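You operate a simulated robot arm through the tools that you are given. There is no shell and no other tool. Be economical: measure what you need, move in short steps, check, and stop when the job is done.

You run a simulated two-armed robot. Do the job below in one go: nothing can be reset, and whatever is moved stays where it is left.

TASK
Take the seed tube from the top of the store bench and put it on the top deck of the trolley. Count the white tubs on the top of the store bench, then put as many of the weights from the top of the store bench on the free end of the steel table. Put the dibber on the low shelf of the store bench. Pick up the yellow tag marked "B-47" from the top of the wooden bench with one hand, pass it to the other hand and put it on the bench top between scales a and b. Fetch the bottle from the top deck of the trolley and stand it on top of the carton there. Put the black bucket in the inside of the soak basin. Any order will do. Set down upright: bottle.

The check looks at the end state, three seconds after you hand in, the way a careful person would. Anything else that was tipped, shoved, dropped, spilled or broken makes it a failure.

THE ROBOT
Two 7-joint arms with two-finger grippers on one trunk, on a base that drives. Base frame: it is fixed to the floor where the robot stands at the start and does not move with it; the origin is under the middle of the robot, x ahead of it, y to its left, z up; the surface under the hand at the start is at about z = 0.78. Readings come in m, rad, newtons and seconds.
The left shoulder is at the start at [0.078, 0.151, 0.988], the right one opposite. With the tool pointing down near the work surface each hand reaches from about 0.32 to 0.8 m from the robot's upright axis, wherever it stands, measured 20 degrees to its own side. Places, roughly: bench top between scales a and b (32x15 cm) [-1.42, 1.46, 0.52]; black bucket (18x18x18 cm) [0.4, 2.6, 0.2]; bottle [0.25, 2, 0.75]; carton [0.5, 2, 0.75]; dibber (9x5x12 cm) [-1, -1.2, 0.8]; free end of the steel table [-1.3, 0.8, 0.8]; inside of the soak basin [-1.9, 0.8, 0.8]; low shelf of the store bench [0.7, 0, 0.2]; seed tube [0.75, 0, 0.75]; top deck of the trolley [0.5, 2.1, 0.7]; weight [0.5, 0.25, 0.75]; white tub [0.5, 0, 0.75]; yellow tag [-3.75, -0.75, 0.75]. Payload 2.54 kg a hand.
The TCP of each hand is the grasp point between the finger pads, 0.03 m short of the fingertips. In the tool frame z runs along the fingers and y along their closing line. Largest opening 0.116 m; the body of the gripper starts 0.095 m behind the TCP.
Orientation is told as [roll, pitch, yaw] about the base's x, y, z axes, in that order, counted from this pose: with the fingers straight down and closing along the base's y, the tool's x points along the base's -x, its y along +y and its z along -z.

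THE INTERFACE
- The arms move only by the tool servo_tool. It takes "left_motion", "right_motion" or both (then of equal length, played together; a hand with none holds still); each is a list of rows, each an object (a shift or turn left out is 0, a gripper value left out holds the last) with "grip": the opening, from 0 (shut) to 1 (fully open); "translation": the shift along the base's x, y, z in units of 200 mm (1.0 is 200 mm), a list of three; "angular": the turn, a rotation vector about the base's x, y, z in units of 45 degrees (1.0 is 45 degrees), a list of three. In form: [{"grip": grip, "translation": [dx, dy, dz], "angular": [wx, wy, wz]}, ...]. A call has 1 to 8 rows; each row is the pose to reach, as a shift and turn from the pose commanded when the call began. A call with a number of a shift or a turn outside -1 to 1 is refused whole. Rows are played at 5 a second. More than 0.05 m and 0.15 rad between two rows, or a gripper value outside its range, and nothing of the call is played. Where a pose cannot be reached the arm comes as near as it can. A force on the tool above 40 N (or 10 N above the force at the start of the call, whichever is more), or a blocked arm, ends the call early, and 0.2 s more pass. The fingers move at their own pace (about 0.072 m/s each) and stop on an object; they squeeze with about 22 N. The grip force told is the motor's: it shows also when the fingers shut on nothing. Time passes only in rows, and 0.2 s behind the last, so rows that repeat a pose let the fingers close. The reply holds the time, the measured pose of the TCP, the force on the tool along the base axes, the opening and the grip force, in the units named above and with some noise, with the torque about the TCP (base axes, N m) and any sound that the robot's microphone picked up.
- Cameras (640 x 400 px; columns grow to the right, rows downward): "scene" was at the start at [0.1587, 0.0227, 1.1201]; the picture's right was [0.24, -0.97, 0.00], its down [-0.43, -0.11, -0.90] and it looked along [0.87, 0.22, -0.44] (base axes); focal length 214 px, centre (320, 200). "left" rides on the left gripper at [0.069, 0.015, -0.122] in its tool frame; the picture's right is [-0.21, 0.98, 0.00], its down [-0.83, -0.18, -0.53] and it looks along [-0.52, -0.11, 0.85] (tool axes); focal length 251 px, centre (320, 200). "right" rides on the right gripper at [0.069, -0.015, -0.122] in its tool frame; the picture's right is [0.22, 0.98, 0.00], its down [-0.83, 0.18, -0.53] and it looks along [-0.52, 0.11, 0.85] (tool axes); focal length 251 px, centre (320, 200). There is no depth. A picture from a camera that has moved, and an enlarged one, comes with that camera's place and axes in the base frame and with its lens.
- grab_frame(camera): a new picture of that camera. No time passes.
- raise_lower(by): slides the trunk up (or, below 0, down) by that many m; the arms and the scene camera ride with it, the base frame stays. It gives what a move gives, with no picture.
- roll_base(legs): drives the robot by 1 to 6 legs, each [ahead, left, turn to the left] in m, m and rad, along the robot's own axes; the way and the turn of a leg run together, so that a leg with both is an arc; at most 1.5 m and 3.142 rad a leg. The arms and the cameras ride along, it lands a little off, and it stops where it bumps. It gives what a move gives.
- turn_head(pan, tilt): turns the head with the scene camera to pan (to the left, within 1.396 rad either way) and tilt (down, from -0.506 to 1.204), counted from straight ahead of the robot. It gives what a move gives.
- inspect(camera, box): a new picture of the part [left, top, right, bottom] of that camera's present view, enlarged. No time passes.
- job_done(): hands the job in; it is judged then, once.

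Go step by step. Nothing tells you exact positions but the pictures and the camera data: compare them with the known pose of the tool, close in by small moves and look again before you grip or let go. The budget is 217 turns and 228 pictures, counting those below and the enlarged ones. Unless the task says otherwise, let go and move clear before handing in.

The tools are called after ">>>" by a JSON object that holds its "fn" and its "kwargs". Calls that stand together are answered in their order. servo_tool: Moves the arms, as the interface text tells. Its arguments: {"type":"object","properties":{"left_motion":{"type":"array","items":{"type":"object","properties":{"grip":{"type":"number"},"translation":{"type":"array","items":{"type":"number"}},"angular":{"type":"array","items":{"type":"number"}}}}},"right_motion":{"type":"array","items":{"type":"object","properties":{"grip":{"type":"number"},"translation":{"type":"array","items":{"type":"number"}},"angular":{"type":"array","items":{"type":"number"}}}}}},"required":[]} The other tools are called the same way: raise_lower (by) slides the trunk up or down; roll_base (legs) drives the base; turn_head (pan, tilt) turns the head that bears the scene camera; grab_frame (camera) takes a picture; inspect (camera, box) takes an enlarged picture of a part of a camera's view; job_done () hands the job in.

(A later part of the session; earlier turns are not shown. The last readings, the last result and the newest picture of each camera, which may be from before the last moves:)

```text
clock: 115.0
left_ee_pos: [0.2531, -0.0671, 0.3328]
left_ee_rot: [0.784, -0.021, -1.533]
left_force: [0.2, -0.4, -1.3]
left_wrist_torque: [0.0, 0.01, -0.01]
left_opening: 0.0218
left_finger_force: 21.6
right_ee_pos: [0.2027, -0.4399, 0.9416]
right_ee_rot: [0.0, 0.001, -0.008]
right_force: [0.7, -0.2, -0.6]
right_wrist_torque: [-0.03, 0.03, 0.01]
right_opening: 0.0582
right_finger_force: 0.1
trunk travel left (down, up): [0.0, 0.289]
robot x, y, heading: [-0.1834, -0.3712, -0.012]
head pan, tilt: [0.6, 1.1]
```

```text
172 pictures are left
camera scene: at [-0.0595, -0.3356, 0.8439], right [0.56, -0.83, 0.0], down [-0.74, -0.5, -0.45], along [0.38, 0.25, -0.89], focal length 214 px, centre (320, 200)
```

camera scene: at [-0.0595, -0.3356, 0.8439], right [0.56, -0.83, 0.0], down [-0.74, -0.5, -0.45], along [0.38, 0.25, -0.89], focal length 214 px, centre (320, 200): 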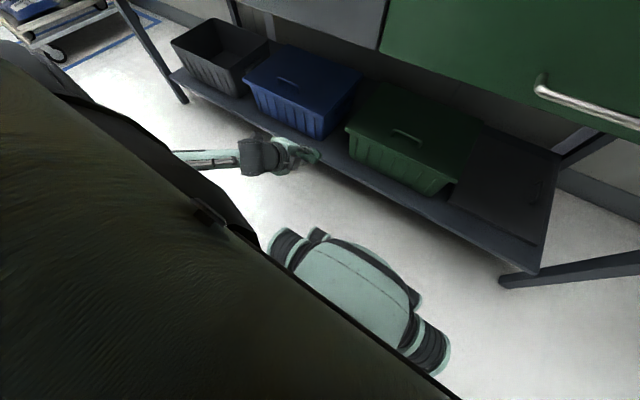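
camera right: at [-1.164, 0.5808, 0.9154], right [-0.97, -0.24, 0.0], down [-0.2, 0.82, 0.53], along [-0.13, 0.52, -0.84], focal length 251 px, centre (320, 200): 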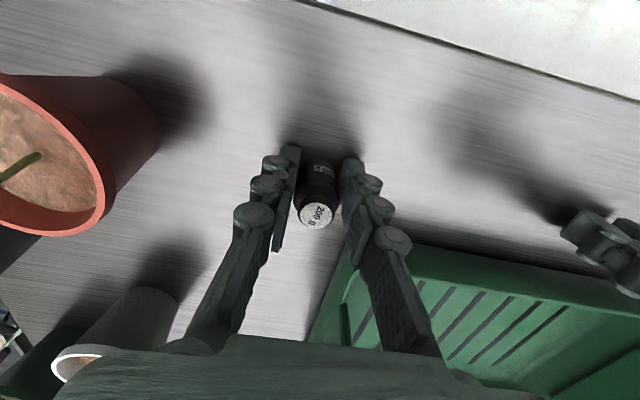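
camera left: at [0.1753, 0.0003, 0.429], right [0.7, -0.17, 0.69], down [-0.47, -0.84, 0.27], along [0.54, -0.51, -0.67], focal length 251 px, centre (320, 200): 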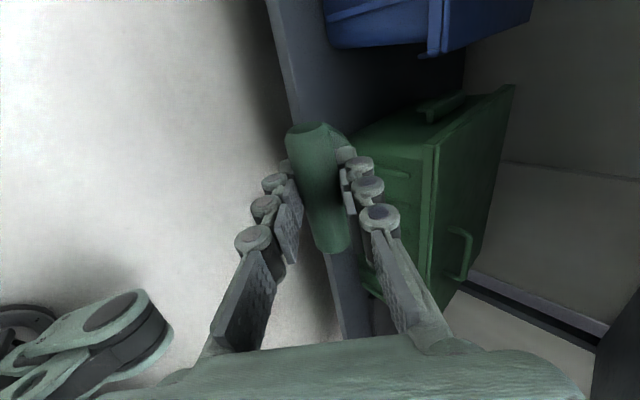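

The shelf is at z≈0.18 with its edge at x≈0.37. I tilt the tool flatter before going in.

>>> {"fn": "servo_tool", "kwargs": {"left_motion": [{"angular": [0, -0.17, 0]}, {"angular": [0, -0.34, 0]}, {"angular": [0, -0.5, 0]}, {"angular": [0, -0.6, 0]}]}}

>>> {"fn": "grab_frame", "kwargs": {"camera": "left"}}

>>> {"fn": "inspect", "kwargs": {"camera": "scene", "box": [160, 20, 480, 220]}}

```text
clock: 116.0
left_ee_pos: [0.2527, -0.0672, 0.3334]
left_ee_rot: [1.257, -0.033, -1.546]
left_force: [-0.5, -0.3, -0.1]
left_wrist_torque: [0.02, 0.01, -0.01]
left_opening: 0.0223
left_finger_force: 21.9
right_ee_pos: [0.2033, -0.4398, 0.941]
right_ee_rot: [0.0, 0.001, -0.009]
right_force: [0.8, 0.1, 0.1]
right_wrist_torque: [0.01, 0.0, -0.01]
right_opening: 0.0581
right_finger_force: 0.1
trunk travel left (down, up): [0.0, 0.289]
robot x, y, heading: [-0.1797, -0.3742, -0.007]
head pan, tilt: [0.6, 1.1]
```

```text
171 pictures are left
camera left: at [0.1404, 0.0007, 0.383], right [0.31, -0.17, 0.94], down [-0.54, -0.84, 0.02], along [0.78, -0.51, -0.35], focal length 251 px, centre (320, 200)
```

left: 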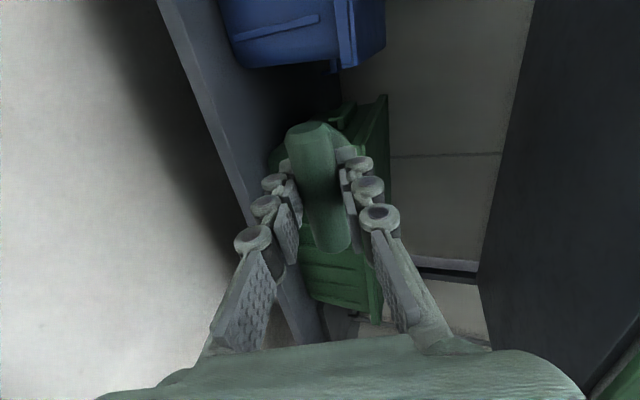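

```text
2.00 times, centred on (320, 120) of scene
camera zoom: at [-0.0595, -0.3356, 0.8439], right [0.56, -0.83, 0.0], down [-0.74, -0.5, -0.45], along [0.38, 0.25, -0.89], focal length 429 px, centre (320, 360)
```

zoom: 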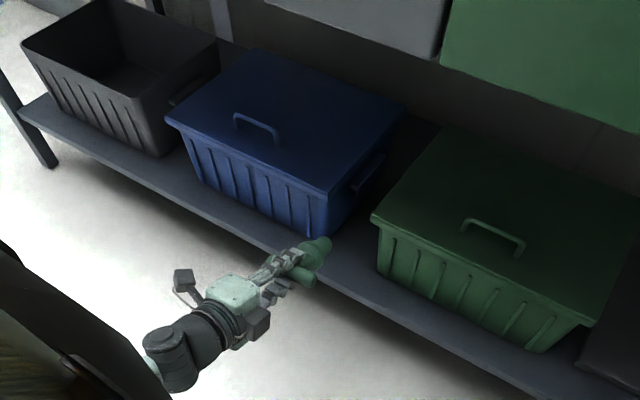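

The gripper now lies 18° below level and points at the gap. I drive in 0.165 m, then lower.

>>> {"fn": "roll_base", "kwargs": {"legs": [[0.165, 0, 0]]}}

>>> {"fn": "grab_frame", "kwargs": {"camera": "left"}}

>>> {"fn": "grab_frame", "kwargs": {"camera": "scene"}}

```text
clock: 117.5
left_ee_pos: [0.4177, -0.0687, 0.3339]
left_ee_rot: [1.255, -0.037, -1.544]
left_force: [0.2, -0.7, -1.2]
left_wrist_torque: [0.0, 0.05, 0.01]
left_opening: 0.0221
left_finger_force: 22.7
right_ee_pos: [0.3688, -0.441, 0.9415]
right_ee_rot: [0.001, -0.001, -0.007]
right_force: [0.0, 0.1, -0.6]
right_wrist_torque: [0.02, -0.01, -0.03]
right_opening: 0.0578
right_finger_force: 0.0
trunk travel left (down, up): [0.0, 0.289]
robot x, y, heading: [-0.0153, -0.3735, -0.009]
head pan, tilt: [0.6, 1.1]
```

```text
169 pictures are left
camera left: at [0.3054, -0.0008, 0.3832], right [0.31, -0.17, 0.94], down [-0.54, -0.84, 0.02], along [0.78, -0.51, -0.35], focal length 251 px, centre (320, 200)
```

left: 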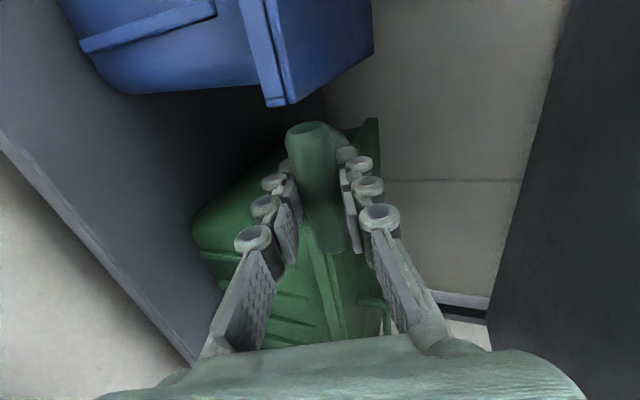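

```text
168 pictures are left
camera scene: at [0.1051, -0.337, 0.8438], right [0.56, -0.83, 0.0], down [-0.74, -0.5, -0.45], along [0.38, 0.25, -0.89], focal length 214 px, centre (320, 200)
```

scene: 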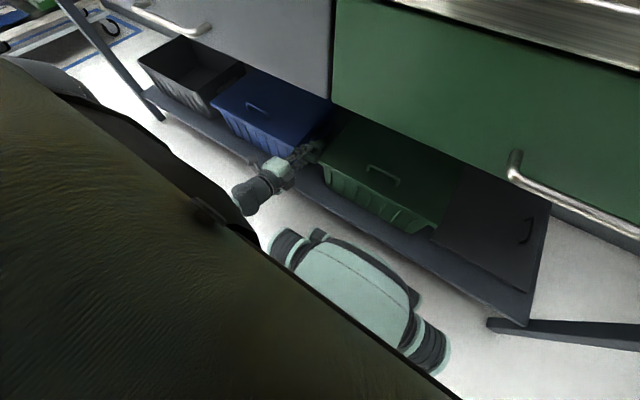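

>>> {"fn": "servo_tool", "kwargs": {"left_motion": [{"translation": [-0.03, 0.04, 0]}, {"translation": [-0.03, 0.04, -0.15]}, {"translation": [-0.03, 0.04, -0.3]}, {"translation": [-0.03, 0.04, -0.42]}]}}

>>> {"fn": "grab_frame", "kwargs": {"camera": "left"}}

>>> {"fn": "inspect", "kwargs": {"camera": "scene", "box": [200, 80, 400, 220]}}

```text
clock: 118.5
left_ee_pos: [0.4112, -0.0607, 0.2509]
left_ee_rot: [1.256, -0.034, -1.546]
left_force: [0.7, -0.4, -1.5]
left_wrist_torque: [-0.04, 0.02, -0.02]
left_opening: 0.0221
left_finger_force: 22.2
right_ee_pos: [0.3688, -0.4408, 0.9406]
right_ee_rot: [0.001, -0.001, -0.008]
right_force: [0.1, 0.9, 0.5]
right_wrist_torque: [0.03, 0.0, -0.02]
right_opening: 0.0581
right_finger_force: 0.0
trunk travel left (down, up): [0.0, 0.289]
robot x, y, heading: [-0.0146, -0.3731, -0.007]
head pan, tilt: [0.6, 1.1]
```

```text
167 pictures are left
camera left: at [0.299, 0.0077, 0.3003], right [0.31, -0.17, 0.94], down [-0.54, -0.84, 0.02], along [0.78, -0.52, -0.35], focal length 251 px, centre (320, 200)
```

left: 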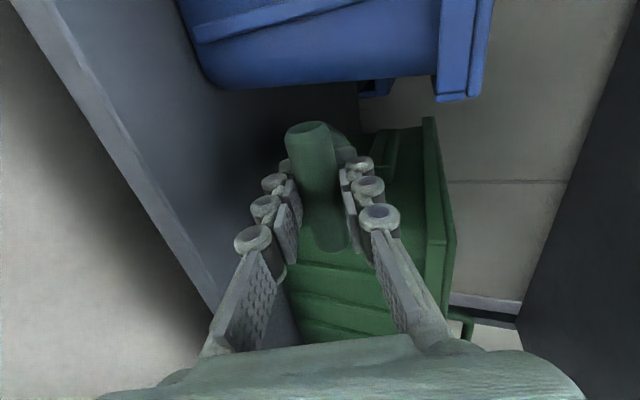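

```text
2.86 times, centred on (300, 150) of scene
camera zoom: at [0.1051, -0.337, 0.8439], right [0.56, -0.83, 0.0], down [-0.74, -0.5, -0.45], along [0.38, 0.25, -0.89], focal length 613 px, centre (377, 343)
```

zoom: 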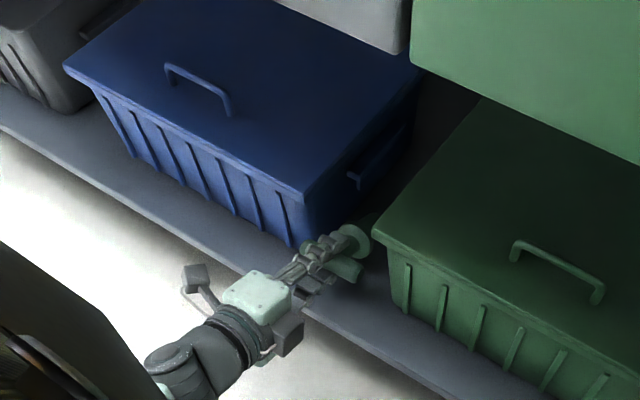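

>>> {"fn": "servo_tool", "kwargs": {"left_motion": [{"translation": [0.03, 0, -0.05]}, {"translation": [0.05, 0, -0.1]}, {"translation": [0.05, 0, -0.13]}, {"translation": [0.05, 0, -0.15]}, {"translation": [0.05, 0, -0.17]}, {"translation": [0.05, 0, -0.19]}]}}

>>> {"fn": "grab_frame", "kwargs": {"camera": "left"}}

```text
clock: 119.9
left_ee_pos: [0.4206, -0.0613, 0.2117]
left_ee_rot: [1.259, -0.037, -1.546]
left_force: [-2.1, 0.4, 8.5]
left_wrist_torque: [-0.02, -0.68, -0.03]
left_opening: 0.0225
left_finger_force: 22.1
right_ee_pos: [0.3678, -0.4414, 0.9409]
right_ee_rot: [0.0, 0.0, -0.009]
right_force: [0.4, -0.4, -0.1]
right_wrist_torque: [0.0, -0.03, -0.03]
right_opening: 0.0583
right_finger_force: 0.1
trunk travel left (down, up): [0.0, 0.289]
robot x, y, heading: [-0.017, -0.3728, -0.01]
head pan, tilt: [0.6, 1.1]
```

```text
165 pictures are left
camera left: at [0.3098, 0.0066, 0.2619], right [0.3, -0.17, 0.94], down [-0.54, -0.84, 0.02], along [0.78, -0.52, -0.35], focal length 251 px, centre (320, 200)
```

left: 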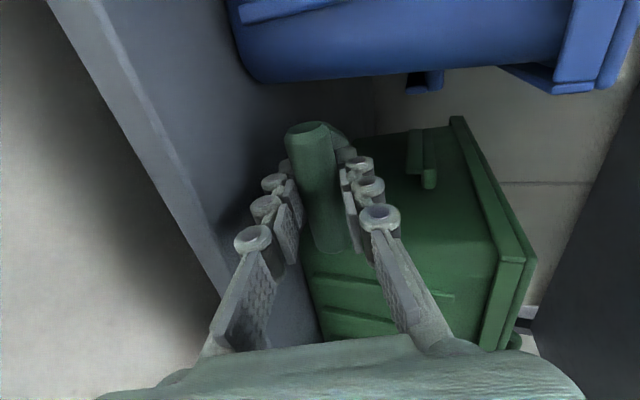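

The stem touches the shelf. I open a little and slide the fingers back along their own axis.

>>> {"fn": "servo_tool", "kwargs": {"left_motion": [{"grip": 0.32}, {}, {}, {"translation": [-0.1, 0, 0.03]}, {"translation": [-0.25, 0, 0.08]}, {"translation": [-0.45, 0, 0.14]}]}}

>>> {"fn": "grab_frame", "kwargs": {"camera": "left"}}

>>> {"fn": "inspect", "kwargs": {"camera": "scene", "box": [200, 80, 400, 220]}}

```text
clock: 121.3
left_ee_pos: [0.3329, -0.0582, 0.2405]
left_ee_rot: [1.256, -0.035, -1.546]
left_force: [-0.9, -0.5, -0.1]
left_wrist_torque: [0.01, 0.0, -0.02]
left_opening: 0.037
left_finger_force: 0.1
right_ee_pos: [0.3681, -0.4419, 0.9413]
right_ee_rot: [-0.001, 0.0, -0.01]
right_force: [0.7, 0.3, 0.1]
right_wrist_torque: [0.02, 0.01, 0.01]
right_opening: 0.0581
right_finger_force: 0.0
trunk travel left (down, up): [0.0, 0.289]
robot x, y, heading: [-0.0148, -0.3737, -0.008]
head pan, tilt: [0.6, 1.1]
```

```text
164 pictures are left
camera left: at [0.2195, 0.0097, 0.2908], right [0.31, -0.17, 0.94], down [-0.54, -0.84, 0.02], along [0.78, -0.52, -0.35], focal length 251 px, centre (320, 200)
```

left: 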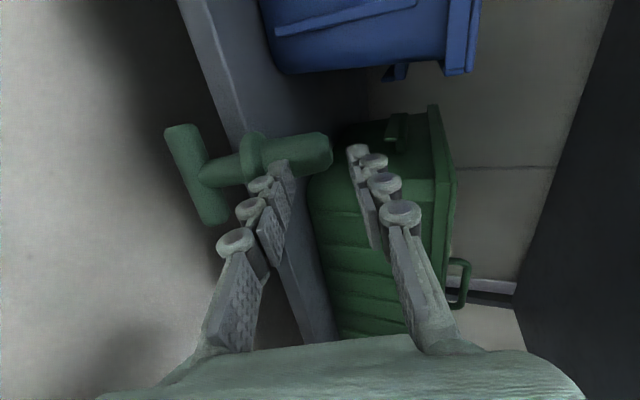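

```text
2.86 times, centred on (300, 150) of scene
camera zoom: at [0.1052, -0.337, 0.8438], right [0.56, -0.83, 0.0], down [-0.74, -0.5, -0.45], along [0.38, 0.25, -0.89], focal length 613 px, centre (377, 343)
```

zoom: 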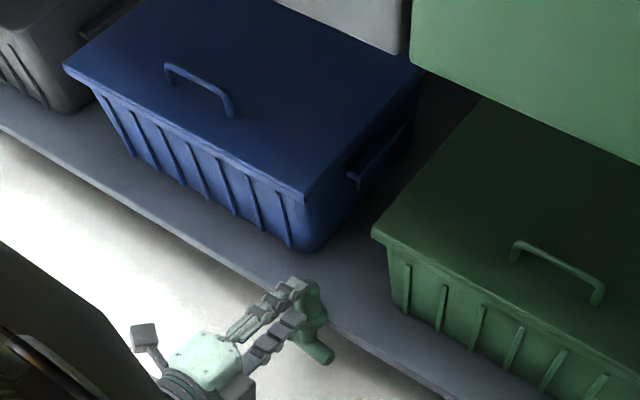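

The dibber slid back with the fingers and its handle has dropped over the shelf's edge, the stem still between the fingertips. I close at once to catch it.

>>> {"fn": "servo_tool", "kwargs": {"left_motion": [{"grip": 0.0}]}}

>>> {"fn": "grab_frame", "kwargs": {"camera": "left"}}

>>> {"fn": "inspect", "kwargs": {"camera": "scene", "box": [200, 80, 400, 220]}}

```text
clock: 121.7
left_ee_pos: [0.3326, -0.0557, 0.241]
left_ee_rot: [1.257, -0.033, -1.544]
left_force: [-1.3, 0.2, 0.3]
left_wrist_torque: [0.01, 0.01, 0.01]
left_opening: 0.0001
left_finger_force: 14.4
right_ee_pos: [0.3676, -0.442, 0.9415]
right_ee_rot: [-0.001, 0.001, -0.009]
right_force: [0.1, 0.5, -0.2]
right_wrist_torque: [-0.02, -0.02, -0.01]
right_opening: 0.0581
right_finger_force: 0.0
trunk travel left (down, up): [0.0, 0.289]
robot x, y, heading: [-0.0152, -0.3715, -0.012]
head pan, tilt: [0.6, 1.1]
```

```text
162 pictures are left
camera left: at [0.2195, 0.0097, 0.2906], right [0.31, -0.17, 0.94], down [-0.54, -0.84, 0.02], along [0.78, -0.51, -0.35], focal length 251 px, centre (320, 200)
```

left: 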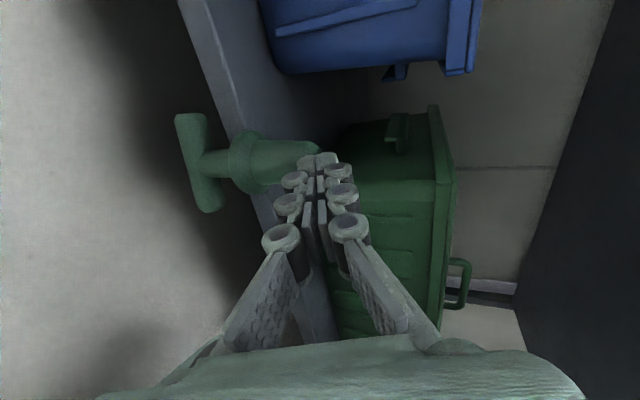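

```text
2.86 times, centred on (300, 150) of scene
camera zoom: at [0.1051, -0.3371, 0.8439], right [0.56, -0.83, 0.0], down [-0.74, -0.5, -0.45], along [0.38, 0.25, -0.89], focal length 613 px, centre (377, 343)
```

zoom: 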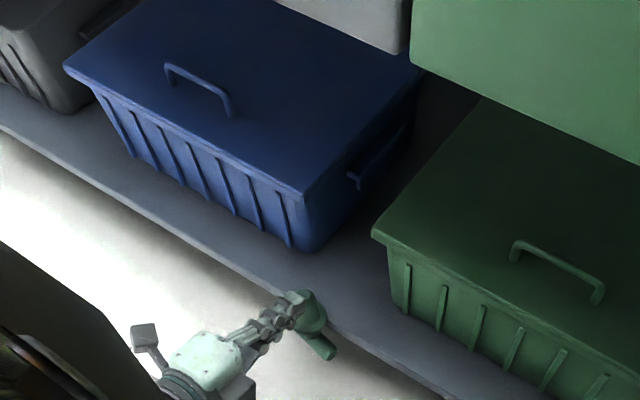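

>>> {"fn": "inspect", "kwargs": {"camera": "left", "box": [140, 80, 380, 250]}}

>>> {"fn": "inspect", "kwargs": {"camera": "scene", "box": [270, 150, 340, 220]}}

```text
2.35 times, centred on (260, 165) of left
camera zoom: at [0.2195, 0.0097, 0.2906], right [0.31, -0.17, 0.94], down [-0.54, -0.84, 0.02], along [0.78, -0.51, -0.35], focal length 592 px, centre (461, 282)
```

zoom: 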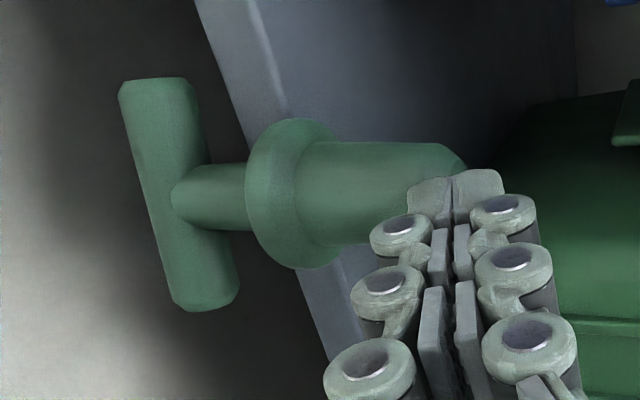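

```text
5.71 times, centred on (305, 185) of scene
camera zoom: at [0.1051, -0.3371, 0.8439], right [0.56, -0.83, 0.0], down [-0.74, -0.5, -0.45], along [0.38, 0.25, -0.89], focal length 1226 px, centre (406, 286)
```

zoom: 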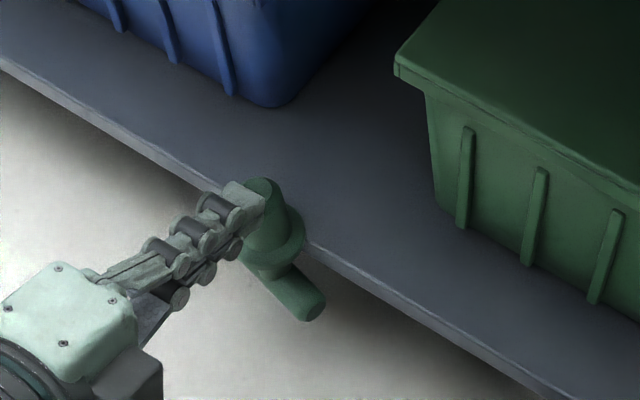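

The dibber is wedged upside down: its collar hooks on the shelf edge and its tip leans on my closed fingertips. I roll the closed fingers about their own axis so they will close sideways, keeping the tip supported.

>>> {"fn": "servo_tool", "kwargs": {"left_motion": [{"translation": [0.01, 0, 0], "angular": [-0.162, 0, 0.0525]}, {"translation": [0.01, 0, 0], "angular": [-0.324, 0, 0.105]}, {"translation": [0.01, 0, 0], "angular": [-0.485, 0, 0.158]}, {"translation": [0.01, 0, 0], "angular": [-0.647, 0, 0.21]}, {"translation": [0.01, 0, 0], "angular": [-0.808, 0, 0.263]}, {"translation": [0.01, 0, 0], "angular": [-0.951, 0, 0.309]}]}}

>>> {"fn": "inspect", "kwargs": {"camera": "scene", "box": [270, 150, 340, 220]}}

```text
clock: 123.1
left_ee_pos: [0.3343, -0.0586, 0.2383]
left_ee_rot: [1.11, -0.771, -1.228]
left_force: [-0.8, -0.3, -0.1]
left_wrist_torque: [-0.01, 0.01, 0.02]
left_opening: 0.0001
left_finger_force: 22.5
right_ee_pos: [0.368, -0.4416, 0.9405]
right_ee_rot: [0.001, 0.001, -0.009]
right_force: [0.6, 0.0, -0.4]
right_wrist_torque: [0.01, 0.01, -0.03]
right_opening: 0.058
right_finger_force: 0.0
trunk travel left (down, up): [0.0, 0.289]
robot x, y, heading: [-0.0189, -0.3711, -0.004]
head pan, tilt: [0.6, 1.1]
```

```text
5.71 times, centred on (305, 185) of scene
camera zoom: at [0.1051, -0.3371, 0.8438], right [0.56, -0.83, 0.0], down [-0.74, -0.5, -0.45], along [0.38, 0.25, -0.89], focal length 1226 px, centre (406, 286)
```

zoom: 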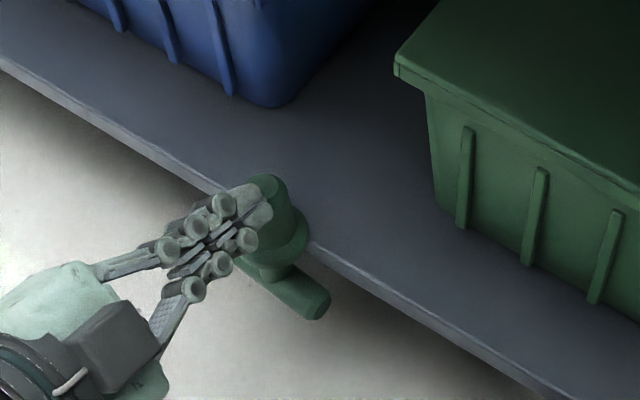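

It holds. I roll the second half.

>>> {"fn": "servo_tool", "kwargs": {"left_motion": [{"translation": [0.0, 0, 0.01], "angular": [-0.162, 0, 0.0525]}, {"translation": [0.0, 0, 0.01], "angular": [-0.324, 0, 0.105]}, {"translation": [0.0, 0, 0.01], "angular": [-0.485, 0, 0.158]}, {"translation": [0.0, 0, 0.01], "angular": [-0.647, 0, 0.21]}, {"translation": [0.0, 0, 0.01], "angular": [-0.808, 0, 0.263]}, {"translation": [0.0, 0, 0.01], "angular": [-0.92, 0, 0.299]}]}}

>>> {"fn": "inspect", "kwargs": {"camera": "scene", "box": [270, 150, 340, 220]}}

>>> {"fn": "grab_frame", "kwargs": {"camera": "left"}}

```text
clock: 124.5
left_ee_pos: [0.3344, -0.0602, 0.2408]
left_ee_rot: [-0.054, -1.243, 0.058]
left_force: [-0.1, -0.7, 0.2]
left_wrist_torque: [-0.01, 0.02, 0.01]
left_opening: 0.0002
left_finger_force: 21.9
right_ee_pos: [0.3672, -0.4399, 0.9402]
right_ee_rot: [-0.001, -0.001, -0.008]
right_force: [0.1, 0.2, -0.4]
right_wrist_torque: [0.04, 0.0, 0.02]
right_opening: 0.058
right_finger_force: 0.1
trunk travel left (down, up): [0.0, 0.289]
robot x, y, heading: [-0.0131, -0.3691, -0.01]
head pan, tilt: [0.6, 1.1]
```

```text
5.71 times, centred on (305, 185) of scene
camera zoom: at [0.1051, -0.3371, 0.8439], right [0.56, -0.83, 0.0], down [-0.74, -0.5, -0.45], along [0.38, 0.25, -0.89], focal length 1226 px, centre (406, 286)
```

zoom: 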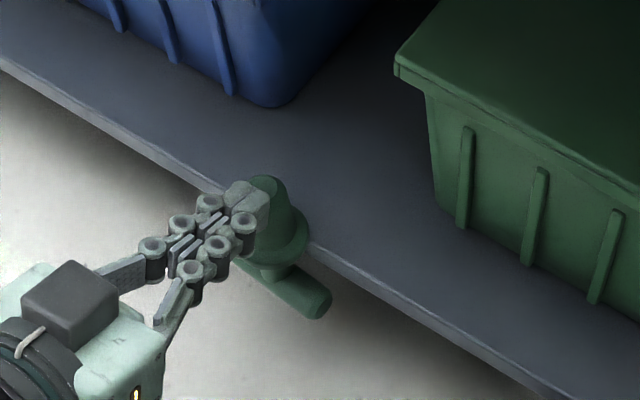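

```text
156 pictures are left
camera left: at [0.1969, -0.047, 0.2149], right [0.06, 0.98, 0.19], down [-0.24, -0.17, 0.96], along [0.97, -0.11, 0.22], focal length 251 px, centre (320, 200)
```

left: 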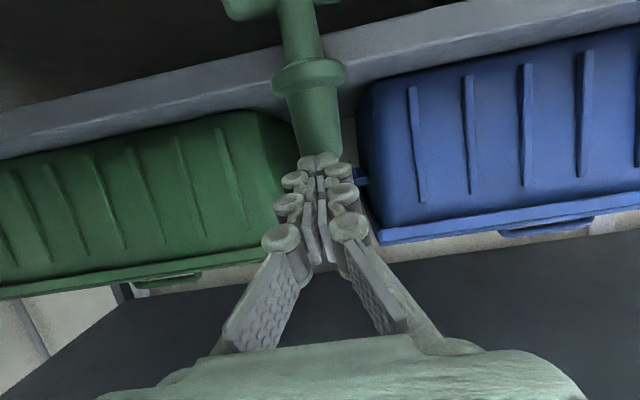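

The fingertips sit squarely against the tip. Now I push forward while opening just past the stem width, and close on it at once.

>>> {"fn": "servo_tool", "kwargs": {"left_motion": [{"translation": [0.16, 0, -0.03], "grip": 0.33}, {"translation": [0.27, 0, -0.08], "grip": 0.33}, {"translation": [0.27, 0, -0.08], "grip": 0.0}, {"translation": [0.27, 0, -0.08], "grip": 0.0}]}}

>>> {"fn": "inspect", "kwargs": {"camera": "scene", "box": [240, 120, 380, 220]}}

>>> {"fn": "grab_frame", "kwargs": {"camera": "left"}}

```text
clock: 125.5
left_ee_pos: [0.3879, -0.063, 0.226]
left_ee_rot: [-0.049, -1.243, 0.05]
left_force: [0.3, 0.4, 0.1]
left_wrist_torque: [-0.01, 0.0, 0.01]
left_opening: 0.0001
left_finger_force: 21.4
right_ee_pos: [0.369, -0.4415, 0.9413]
right_ee_rot: [-0.001, 0.0, -0.008]
right_force: [-0.7, -0.7, -0.9]
right_wrist_torque: [-0.01, -0.03, 0.02]
right_opening: 0.058
right_finger_force: 0.1
trunk travel left (down, up): [0.0, 0.289]
robot x, y, heading: [-0.0176, -0.372, -0.007]
head pan, tilt: [0.6, 1.1]
```

```text
4.00 times, centred on (310, 170) of scene
camera zoom: at [0.1051, -0.3371, 0.8439], right [0.56, -0.83, 0.0], down [-0.74, -0.5, -0.45], along [0.38, 0.25, -0.89], focal length 858 px, centre (360, 320)
```

zoom: 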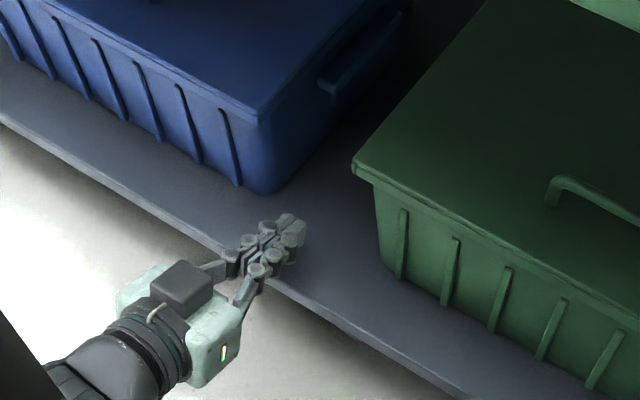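

```text
154 pictures are left
camera left: at [0.2504, -0.0491, 0.1998], right [0.06, 0.98, 0.19], down [-0.24, -0.17, 0.96], along [0.97, -0.11, 0.22], focal length 251 px, centre (320, 200)
```

left: 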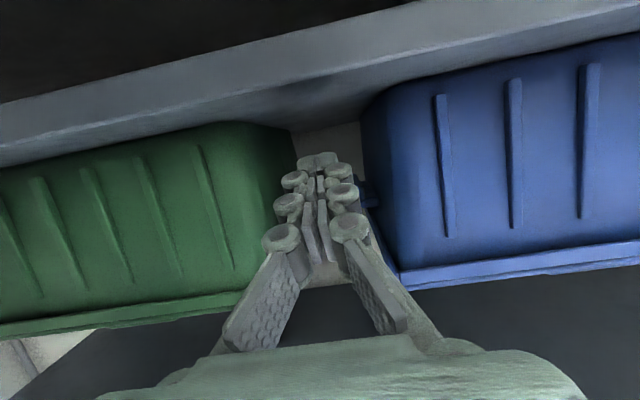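

It slipped through and dropped the few centimetres to the floor. I back out and look for it.

>>> {"fn": "roll_base", "kwargs": {"legs": [[-0.5, 0, 0]]}}

>>> {"fn": "turn_head", "kwargs": {"pan": 0.3, "tilt": 0.8}}

>>> {"fn": "grab_frame", "kwargs": {"camera": "scene"}}

>>> {"fn": "grab_frame", "kwargs": {"camera": "left"}}

```text
clock: 128.4
left_ee_pos: [-0.1042, -0.0599, 0.2261]
left_ee_rot: [-0.048, -1.243, 0.04]
left_force: [-0.3, -0.2, 0.8]
left_wrist_torque: [-0.01, 0.01, -0.01]
left_opening: 0.0
left_finger_force: 22.0
right_ee_pos: [-0.1278, -0.4386, 0.9405]
right_ee_rot: [0.001, -0.001, -0.021]
right_force: [-0.5, 0.3, 0.8]
right_wrist_torque: [0.02, 0.01, 0.02]
right_opening: 0.0581
right_finger_force: 0.1
trunk travel left (down, up): [0.0, 0.289]
robot x, y, heading: [-0.51, -0.3678, -0.019]
head pan, tilt: [0.6, 1.1]
```

```text
clock: 129.2
left_ee_pos: [-0.104, -0.0605, 0.2255]
left_ee_rot: [-0.047, -1.242, 0.038]
left_force: [-0.4, -0.1, -0.6]
left_wrist_torque: [0.03, -0.03, -0.01]
left_opening: 0.0
left_finger_force: 21.8
right_ee_pos: [-0.1263, -0.4388, 0.9412]
right_ee_rot: [0.0, 0.001, -0.018]
right_force: [0.9, 0.1, 0.4]
right_wrist_torque: [-0.04, 0.01, 0.02]
right_opening: 0.0579
right_finger_force: 0.1
trunk travel left (down, up): [0.0, 0.289]
robot x, y, heading: [-0.5096, -0.3642, -0.017]
head pan, tilt: [0.3, 0.799]
```

```text
153 pictures are left
camera scene: at [-0.3643, -0.3436, 0.8655], right [0.28, -0.96, 0.0], down [-0.69, -0.2, -0.7], along [0.67, 0.19, -0.72], focal length 214 px, centre (320, 200)
```

scene: 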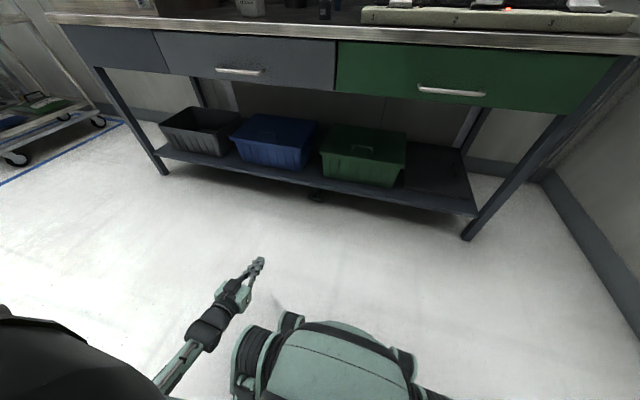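

```text
152 pictures are left
camera left: at [-0.2408, -0.0449, 0.1999], right [0.07, 0.98, 0.19], down [-0.24, -0.17, 0.96], along [0.97, -0.12, 0.22], focal length 251 px, centre (320, 200)
```

left: 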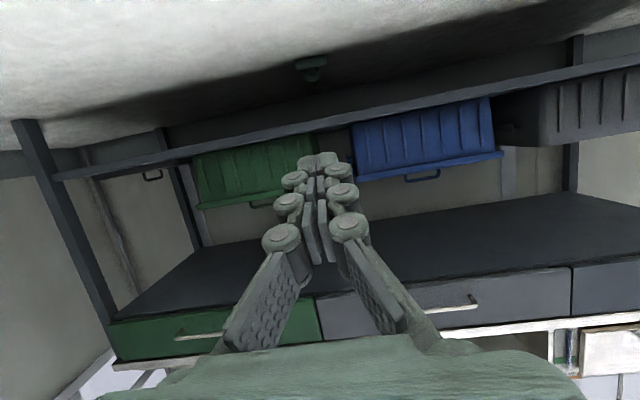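

>>> {"fn": "inspect", "kwargs": {"camera": "scene", "box": [280, 160, 360, 220]}}

>>> {"fn": "inspect", "kwargs": {"camera": "left", "box": [250, 30, 390, 120]}}

```text
6.67 times, centred on (320, 190) of scene
camera zoom: at [-0.3643, -0.3436, 0.8655], right [0.28, -0.96, 0.0], down [-0.69, -0.2, -0.7], along [0.67, 0.19, -0.72], focal length 1430 px, centre (320, 267)
```

zoom: 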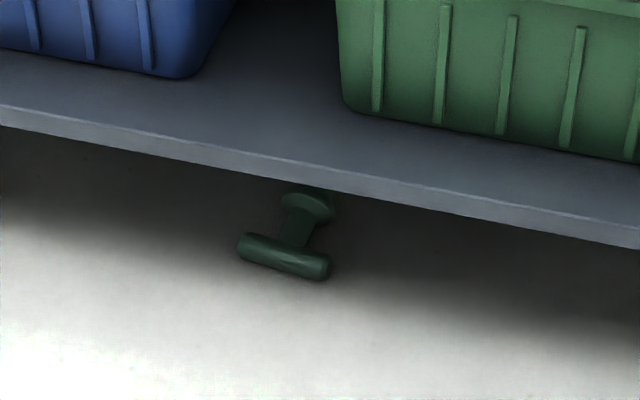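

```text
4.44 times, centred on (320, 75) of left
camera zoom: at [-0.2408, -0.0449, 0.1999], right [0.07, 0.98, 0.19], down [-0.24, -0.17, 0.96], along [0.97, -0.12, 0.22], focal length 1118 px, centre (320, 756)
```

zoom: 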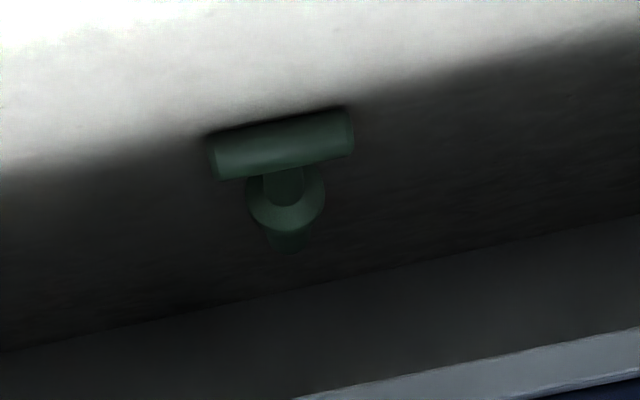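

The dibber lies on the floor just under the shelf's front, handle at about (0.41, −0.087), stem pointing in. I tilt the left tool to 45°, lower it, and will grip the neck behind the handle.

>>> {"fn": "servo_tool", "kwargs": {"left_motion": [{"angular": [0, 0.17, 0], "grip": 0.5}, {"angular": [0, 0.34, 0], "translation": [0, -0.05, -0.1]}, {"angular": [0, 0.5, 0], "translation": [0, -0.1, -0.2]}, {"angular": [0, 0.58, 0], "translation": [0, -0.13, -0.4]}, {"angular": [0, 0.58, 0], "translation": [0, -0.13, -0.55]}, {"angular": [0, 0.58, 0], "translation": [0, -0.13, -0.7]}]}}

>>> {"fn": "grab_frame", "kwargs": {"camera": "left"}}

>>> {"fn": "grab_frame", "kwargs": {"camera": "scene"}}

```text
clock: 130.6
left_ee_pos: [-0.1011, -0.0861, 0.0851]
left_ee_rot: [-0.022, -0.786, 0.017]
left_force: [0.4, -0.1, 0.0]
left_wrist_torque: [0.0, -0.02, -0.02]
left_opening: 0.058
left_finger_force: 0.2
right_ee_pos: [-0.1254, -0.4379, 0.9416]
right_ee_rot: [0.001, 0.0, -0.021]
right_force: [-0.1, 0.2, -0.7]
right_wrist_torque: [0.01, 0.04, 0.0]
right_opening: 0.0578
right_finger_force: 0.0
trunk travel left (down, up): [0.0, 0.289]
robot x, y, heading: [-0.5126, -0.3682, -0.018]
head pan, tilt: [0.3, 0.799]
```

```text
149 pictures are left
camera left: at [-0.2359, -0.0709, 0.1229], right [0.15, 0.98, 0.14], down [0.2, -0.17, 0.96], along [0.97, -0.12, -0.22], focal length 251 px, centre (320, 200)
```

left: 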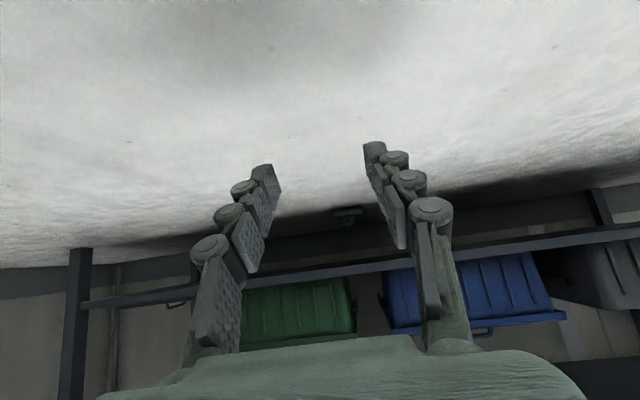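

```text
148 pictures are left
camera scene: at [-0.3643, -0.3436, 0.8657], right [0.28, -0.96, 0.0], down [-0.69, -0.2, -0.7], along [0.67, 0.19, -0.72], focal length 214 px, centre (320, 200)
```

scene: 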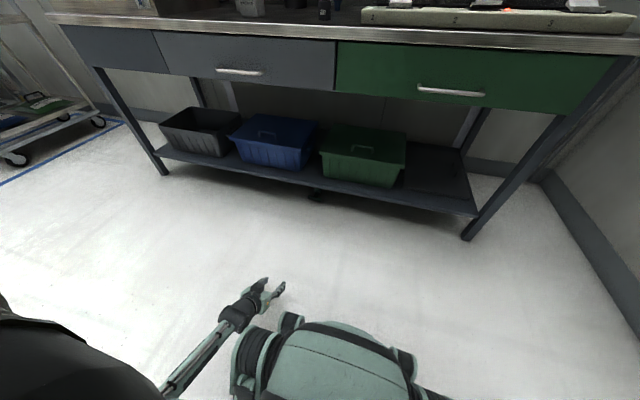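

>>> {"fn": "roll_base", "kwargs": {"legs": [[0, 0, 0.018], [0.39, 0, 0]]}}

>>> {"fn": "grab_frame", "kwargs": {"camera": "left"}}

>>> {"fn": "turn_head", "kwargs": {"pan": 0.55, "tilt": 1.0}}

>>> {"fn": "grab_frame", "kwargs": {"camera": "scene"}}

```text
clock: 133.4
left_ee_pos: [0.2853, -0.0797, 0.0865]
left_ee_rot: [-0.021, -0.788, 0.034]
left_force: [-0.4, -0.1, 0.4]
left_wrist_torque: [0.0, 0.01, -0.01]
left_opening: 0.0582
left_finger_force: 0.0
right_ee_pos: [0.2662, -0.4333, 0.9416]
right_ee_rot: [0.0, -0.001, -0.002]
right_force: [-0.5, -0.6, 0.3]
right_wrist_torque: [0.02, 0.0, 0.0]
right_opening: 0.0579
right_finger_force: 0.1
trunk travel left (down, up): [0.0, 0.289]
robot x, y, heading: [-0.1221, -0.3664, -0.005]
head pan, tilt: [0.3, 0.799]
```

```text
147 pictures are left
camera left: at [0.1505, -0.0678, 0.1231], right [0.13, 0.98, 0.14], down [0.21, -0.16, 0.96], along [0.97, -0.1, -0.22], focal length 251 px, centre (320, 200)
```

left: 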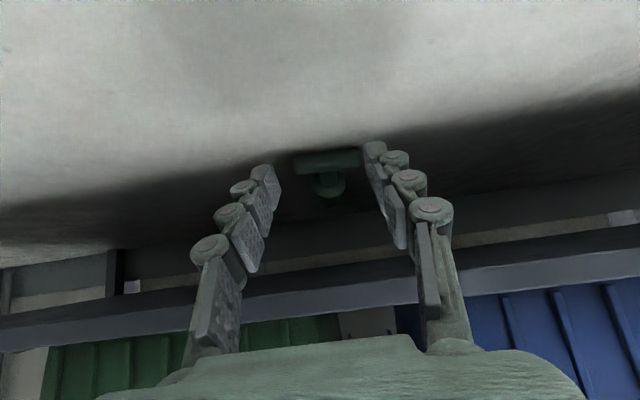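

```text
clock: 134.2
left_ee_pos: [0.286, -0.0816, 0.0859]
left_ee_rot: [-0.024, -0.787, 0.034]
left_force: [-0.7, 0.5, 0.1]
left_wrist_torque: [0.01, 0.0, -0.05]
left_opening: 0.0578
left_finger_force: 0.1
right_ee_pos: [0.2664, -0.435, 0.9411]
right_ee_rot: [0.002, 0.0, -0.004]
right_force: [-0.1, 0.1, -0.4]
right_wrist_torque: [-0.03, 0.01, 0.03]
right_opening: 0.0581
right_finger_force: 0.0
trunk travel left (down, up): [0.0, 0.289]
robot x, y, heading: [-0.1199, -0.3659, -0.003]
head pan, tilt: [0.55, 1.0]
```

```text
146 pictures are left
camera scene: at [0.0089, -0.3298, 0.8505], right [0.52, -0.85, 0.0], down [-0.72, -0.44, -0.54], along [0.46, 0.28, -0.84], focal length 214 px, centre (320, 200)
```

scene: 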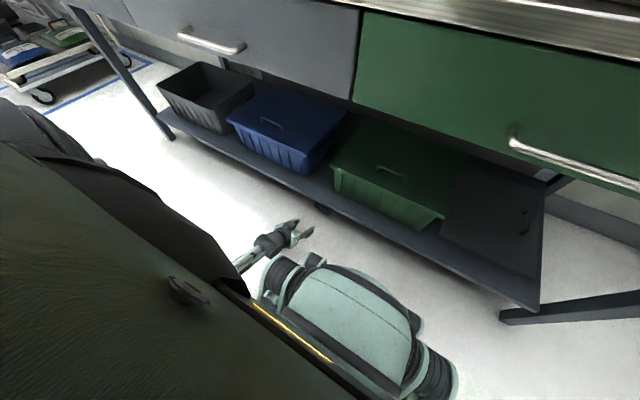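

The handle is at about (0.432, −0.081) on the floor, 9 cm long along y. I open fully, go low so the fingers pass on both sides of it, and will close on its ends.

>>> {"fn": "servo_tool", "kwargs": {"left_motion": [{"grip": 1.0}, {"translation": [0, 0, -0.1]}, {"translation": [0, 0, -0.19]}, {"translation": [0, 0, -0.235]}]}}

>>> {"fn": "roll_base", "kwargs": {"legs": [[0.07, 0, 0]]}}

>>> {"fn": "grab_frame", "kwargs": {"camera": "left"}}

```text
clock: 135.2
left_ee_pos: [0.2845, -0.0797, 0.0396]
left_ee_rot: [-0.023, -0.788, 0.033]
left_force: [-0.6, 0.2, -0.9]
left_wrist_torque: [0.0, 0.02, -0.02]
left_opening: 0.1159
left_finger_force: 0.0
right_ee_pos: [0.2654, -0.434, 0.9411]
right_ee_rot: [0.0, 0.001, -0.004]
right_force: [-0.1, 0.1, -0.3]
right_wrist_torque: [0.02, 0.01, 0.02]
right_opening: 0.0582
right_finger_force: 0.1
trunk travel left (down, up): [0.0, 0.289]
robot x, y, heading: [-0.1188, -0.3645, -0.001]
head pan, tilt: [0.55, 1.0]
```

```text
clock: 136.2
left_ee_pos: [0.353, -0.0793, 0.0395]
left_ee_rot: [-0.021, -0.786, 0.035]
left_force: [-0.5, -0.2, 0.5]
left_wrist_torque: [-0.02, 0.0, 0.01]
left_opening: 0.116
left_finger_force: 0.1
right_ee_pos: [0.3355, -0.432, 0.9403]
right_ee_rot: [-0.001, -0.001, -0.003]
right_force: [0.3, -0.1, 0.0]
right_wrist_torque: [-0.01, -0.04, -0.04]
right_opening: 0.0579
right_finger_force: 0.2
trunk travel left (down, up): [0.0, 0.289]
robot x, y, heading: [-0.0514, -0.3631, -0.0]
head pan, tilt: [0.55, 1.0]
```

```text
145 pictures are left
camera left: at [0.2183, -0.0666, 0.0768], right [0.13, 0.98, 0.14], down [0.21, -0.16, 0.96], along [0.97, -0.1, -0.23], focal length 251 px, centre (320, 200)
```

left: 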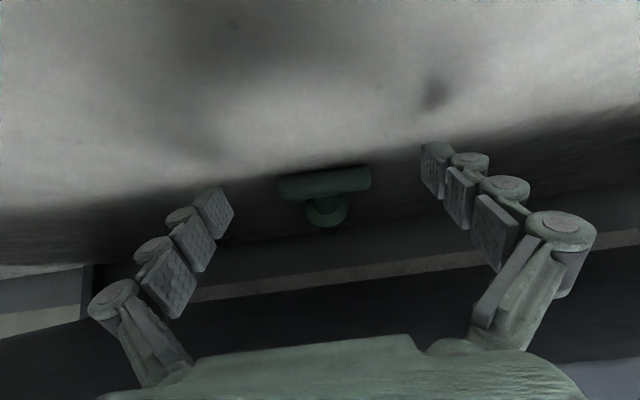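

>>> {"fn": "servo_tool", "kwargs": {"left_motion": [{"translation": [0.15, -0.015, -0.01]}, {"translation": [0.285, -0.015, -0.01]}, {"translation": [0.285, -0.015, -0.01], "grip": 0.0}, {"translation": [0.285, -0.015, -0.01]}, {"translation": [0.285, -0.015, -0.01]}]}}

>>> {"fn": "grab_frame", "kwargs": {"camera": "left"}}

```text
clock: 137.4
left_ee_pos: [0.4087, -0.0834, 0.0383]
left_ee_rot: [-0.024, -0.786, 0.036]
left_force: [1.2, 1.0, 0.6]
left_wrist_torque: [0.0, -0.04, -0.01]
left_opening: 0.0072
left_finger_force: 3.2
right_ee_pos: [0.335, -0.4338, 0.9414]
right_ee_rot: [0.0, 0.002, -0.002]
right_force: [-0.2, -0.2, 0.8]
right_wrist_torque: [0.01, 0.05, -0.05]
right_opening: 0.058
right_finger_force: 0.0
trunk travel left (down, up): [0.0, 0.289]
robot x, y, heading: [-0.0461, -0.3679, -0.002]
head pan, tilt: [0.55, 1.0]
```

```text
144 pictures are left
camera left: at [0.2748, -0.0701, 0.0749], right [0.13, 0.98, 0.14], down [0.21, -0.16, 0.96], along [0.97, -0.1, -0.23], focal length 251 px, centre (320, 200)
```

left: 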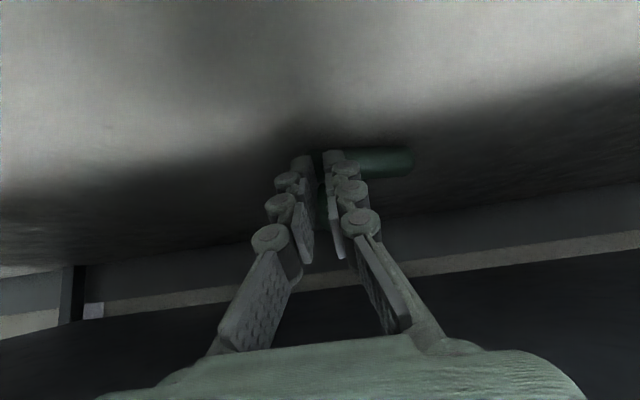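

The fingers passed over the handle without catching it. I open again and look.

>>> {"fn": "servo_tool", "kwargs": {"left_motion": [{"grip": 1.0}, {}, {}, {}]}}

>>> {"fn": "grab_frame", "kwargs": {"camera": "left"}}

```text
clock: 138.4
left_ee_pos: [0.4101, -0.0831, 0.0368]
left_ee_rot: [-0.023, -0.786, 0.037]
left_force: [-0.1, 0.0, 0.0]
left_wrist_torque: [-0.01, -0.01, 0.0]
left_opening: 0.1161
left_finger_force: 0.1
right_ee_pos: [0.3361, -0.4339, 0.9408]
right_ee_rot: [0.002, 0.0, -0.001]
right_force: [-0.1, -1.0, 0.5]
right_wrist_torque: [-0.03, -0.03, -0.01]
right_opening: 0.058
right_finger_force: 0.0
trunk travel left (down, up): [0.0, 0.289]
robot x, y, heading: [-0.0546, -0.3684, 0.007]
head pan, tilt: [0.55, 1.0]
```

```text
143 pictures are left
camera left: at [0.2747, -0.07, 0.0749], right [0.13, 0.98, 0.14], down [0.21, -0.16, 0.96], along [0.97, -0.1, -0.23], focal length 251 px, centre (320, 200)
```

left: 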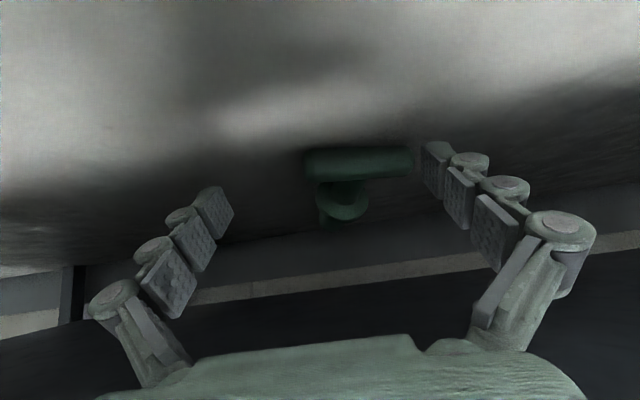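

The handle is now at about (0.453, −0.055). I recentre, go 2 cm further in and close again.

>>> {"fn": "servo_tool", "kwargs": {"left_motion": [{"translation": [0, 0.135, -0.01]}, {"translation": [0.12, 0.135, -0.01]}, {"translation": [0.12, 0.135, -0.01]}]}}

>>> {"fn": "grab_frame", "kwargs": {"camera": "left"}}

```text
clock: 139.2
left_ee_pos: [0.4292, -0.0546, 0.0324]
left_ee_rot: [-0.02, -0.778, 0.034]
left_force: [-23.6, -1.7, -5.7]
left_wrist_torque: [0.24, -2.95, -0.27]
left_opening: 0.1159
left_finger_force: 0.1
right_ee_pos: [0.3347, -0.4325, 0.9413]
right_ee_rot: [-0.001, 0.002, -0.001]
right_force: [0.6, 0.1, -0.3]
right_wrist_torque: [0.01, -0.02, 0.04]
right_opening: 0.0581
right_finger_force: 0.0
trunk travel left (down, up): [0.0, 0.289]
robot x, y, heading: [-0.0486, -0.3674, 0.002]
head pan, tilt: [0.55, 1.0]
```

```text
142 pictures are left
camera left: at [0.2937, -0.0417, 0.0705], right [0.13, 0.98, 0.14], down [0.22, -0.16, 0.96], along [0.97, -0.1, -0.23], focal length 251 px, centre (320, 200)
```

left: 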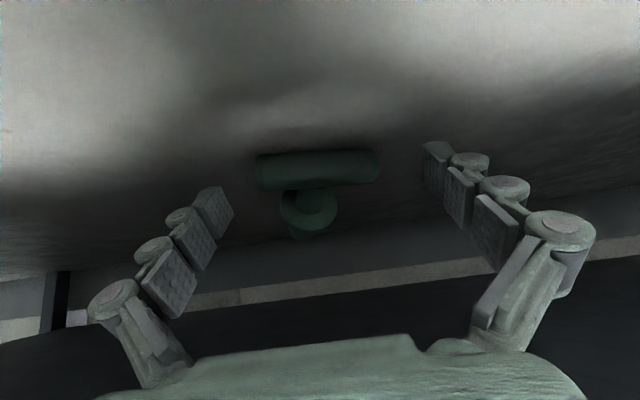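

The gripper's back touched the shelf edge. I back off, flatten the tool to about 30°, and go in lower.

>>> {"fn": "servo_tool", "kwargs": {"left_motion": [{"translation": [-0.15, 0, 0.02]}, {"translation": [-0.2, 0, 0.02], "angular": [0, -0.17, 0]}, {"translation": [-0.2, 0, 0.0], "angular": [0, -0.33, 0]}, {"translation": [-0.2, 0, -0.025], "angular": [0, -0.33, 0]}]}}

>>> {"fn": "grab_frame", "kwargs": {"camera": "left"}}

```text
clock: 140.2
left_ee_pos: [0.394, -0.0564, 0.0307]
left_ee_rot: [-0.04, -1.046, 0.052]
left_force: [0.4, 0.1, 0.4]
left_wrist_torque: [-0.02, 0.01, 0.0]
left_opening: 0.1158
left_finger_force: 0.0
right_ee_pos: [0.3349, -0.4327, 0.942]
right_ee_rot: [0.002, 0.0, -0.003]
right_force: [-0.3, -0.7, -0.3]
right_wrist_torque: [-0.02, -0.01, 0.0]
right_opening: 0.0577
right_finger_force: 0.0
trunk travel left (down, up): [0.0, 0.289]
robot x, y, heading: [-0.0526, -0.3633, -0.0]
head pan, tilt: [0.55, 1.0]
```

```text
141 pictures are left
camera left: at [0.2544, -0.0429, 0.0317], right [0.09, 0.98, 0.17], down [-0.05, -0.16, 0.99], along [0.99, -0.1, 0.03], focal length 251 px, centre (320, 200)
```

left: 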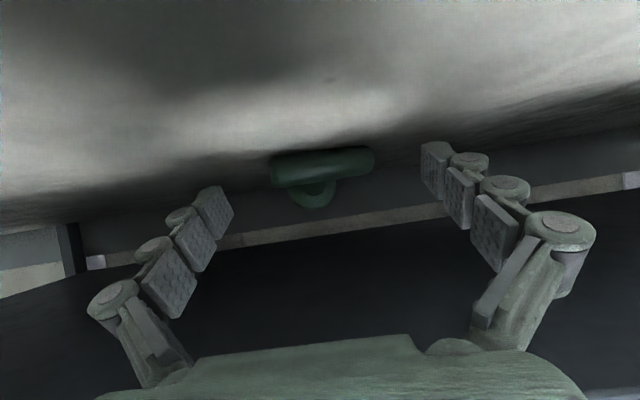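

>>> {"fn": "servo_tool", "kwargs": {"left_motion": [{"translation": [0.12, -0.005, 0]}, {"translation": [0.22, -0.005, -0.013]}, {"translation": [0.22, -0.005, -0.013], "grip": 0.6}, {"translation": [0.22, -0.005, -0.013], "grip": 0.0}, {"translation": [0.22, -0.005, -0.013]}]}}

>>> {"fn": "grab_frame", "kwargs": {"camera": "left"}}

```text
clock: 141.4
left_ee_pos: [0.4372, -0.0587, 0.0282]
left_ee_rot: [-0.042, -1.048, 0.051]
left_force: [-0.3, -0.5, 0.5]
left_wrist_torque: [-0.04, 0.09, -0.18]
left_opening: 0.0278
left_finger_force: 13.6
right_ee_pos: [0.3356, -0.4326, 0.9416]
right_ee_rot: [0.0, 0.0, -0.002]
right_force: [-0.6, -0.4, 0.1]
right_wrist_torque: [-0.02, 0.01, -0.01]
right_opening: 0.0579
right_finger_force: 0.1
trunk travel left (down, up): [0.0, 0.289]
robot x, y, heading: [-0.0518, -0.3657, -0.005]
head pan, tilt: [0.55, 1.0]
```

```text
140 pictures are left
camera left: at [0.2968, -0.0449, 0.0293], right [0.09, 0.98, 0.17], down [-0.05, -0.16, 0.99], along [0.99, -0.1, 0.03], focal length 251 px, centre (320, 200)
```

left: 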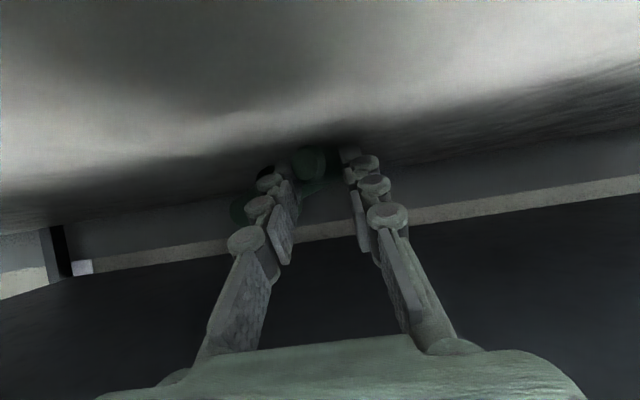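

The handle swivelled and is now end-on between the fingers. I finish closing and check.

>>> {"fn": "servo_tool", "kwargs": {"left_motion": [{"grip": 0.0}, {}, {}]}}

>>> {"fn": "grab_frame", "kwargs": {"camera": "left"}}

```text
clock: 142.2
left_ee_pos: [0.435, -0.0576, 0.0279]
left_ee_rot: [-0.042, -1.047, 0.05]
left_force: [0.1, 0.2, 1.0]
left_wrist_torque: [-0.01, -0.06, 0.03]
left_opening: 0.024
left_finger_force: 22.3
right_ee_pos: [0.3354, -0.4325, 0.9404]
right_ee_rot: [0.001, 0.0, -0.003]
right_force: [0.7, 0.0, 0.7]
right_wrist_torque: [-0.02, -0.02, 0.03]
right_opening: 0.0579
right_finger_force: 0.1
trunk travel left (down, up): [0.0, 0.289]
robot x, y, heading: [-0.0517, -0.3686, -0.003]
head pan, tilt: [0.55, 1.0]
```

```text
139 pictures are left
camera left: at [0.2967, -0.0449, 0.0292], right [0.09, 0.98, 0.17], down [-0.05, -0.16, 0.99], along [0.99, -0.1, 0.03], focal length 251 px, centre (320, 200)
```

left: 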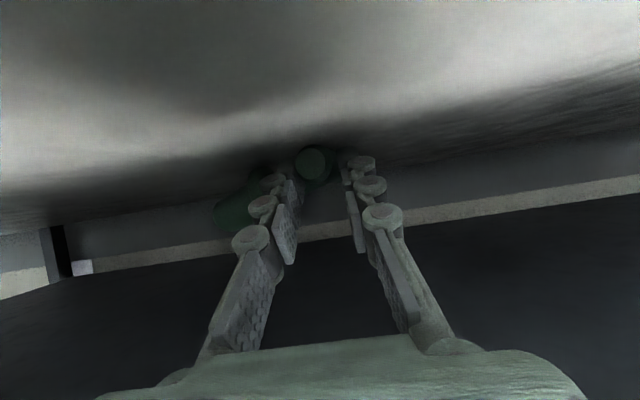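

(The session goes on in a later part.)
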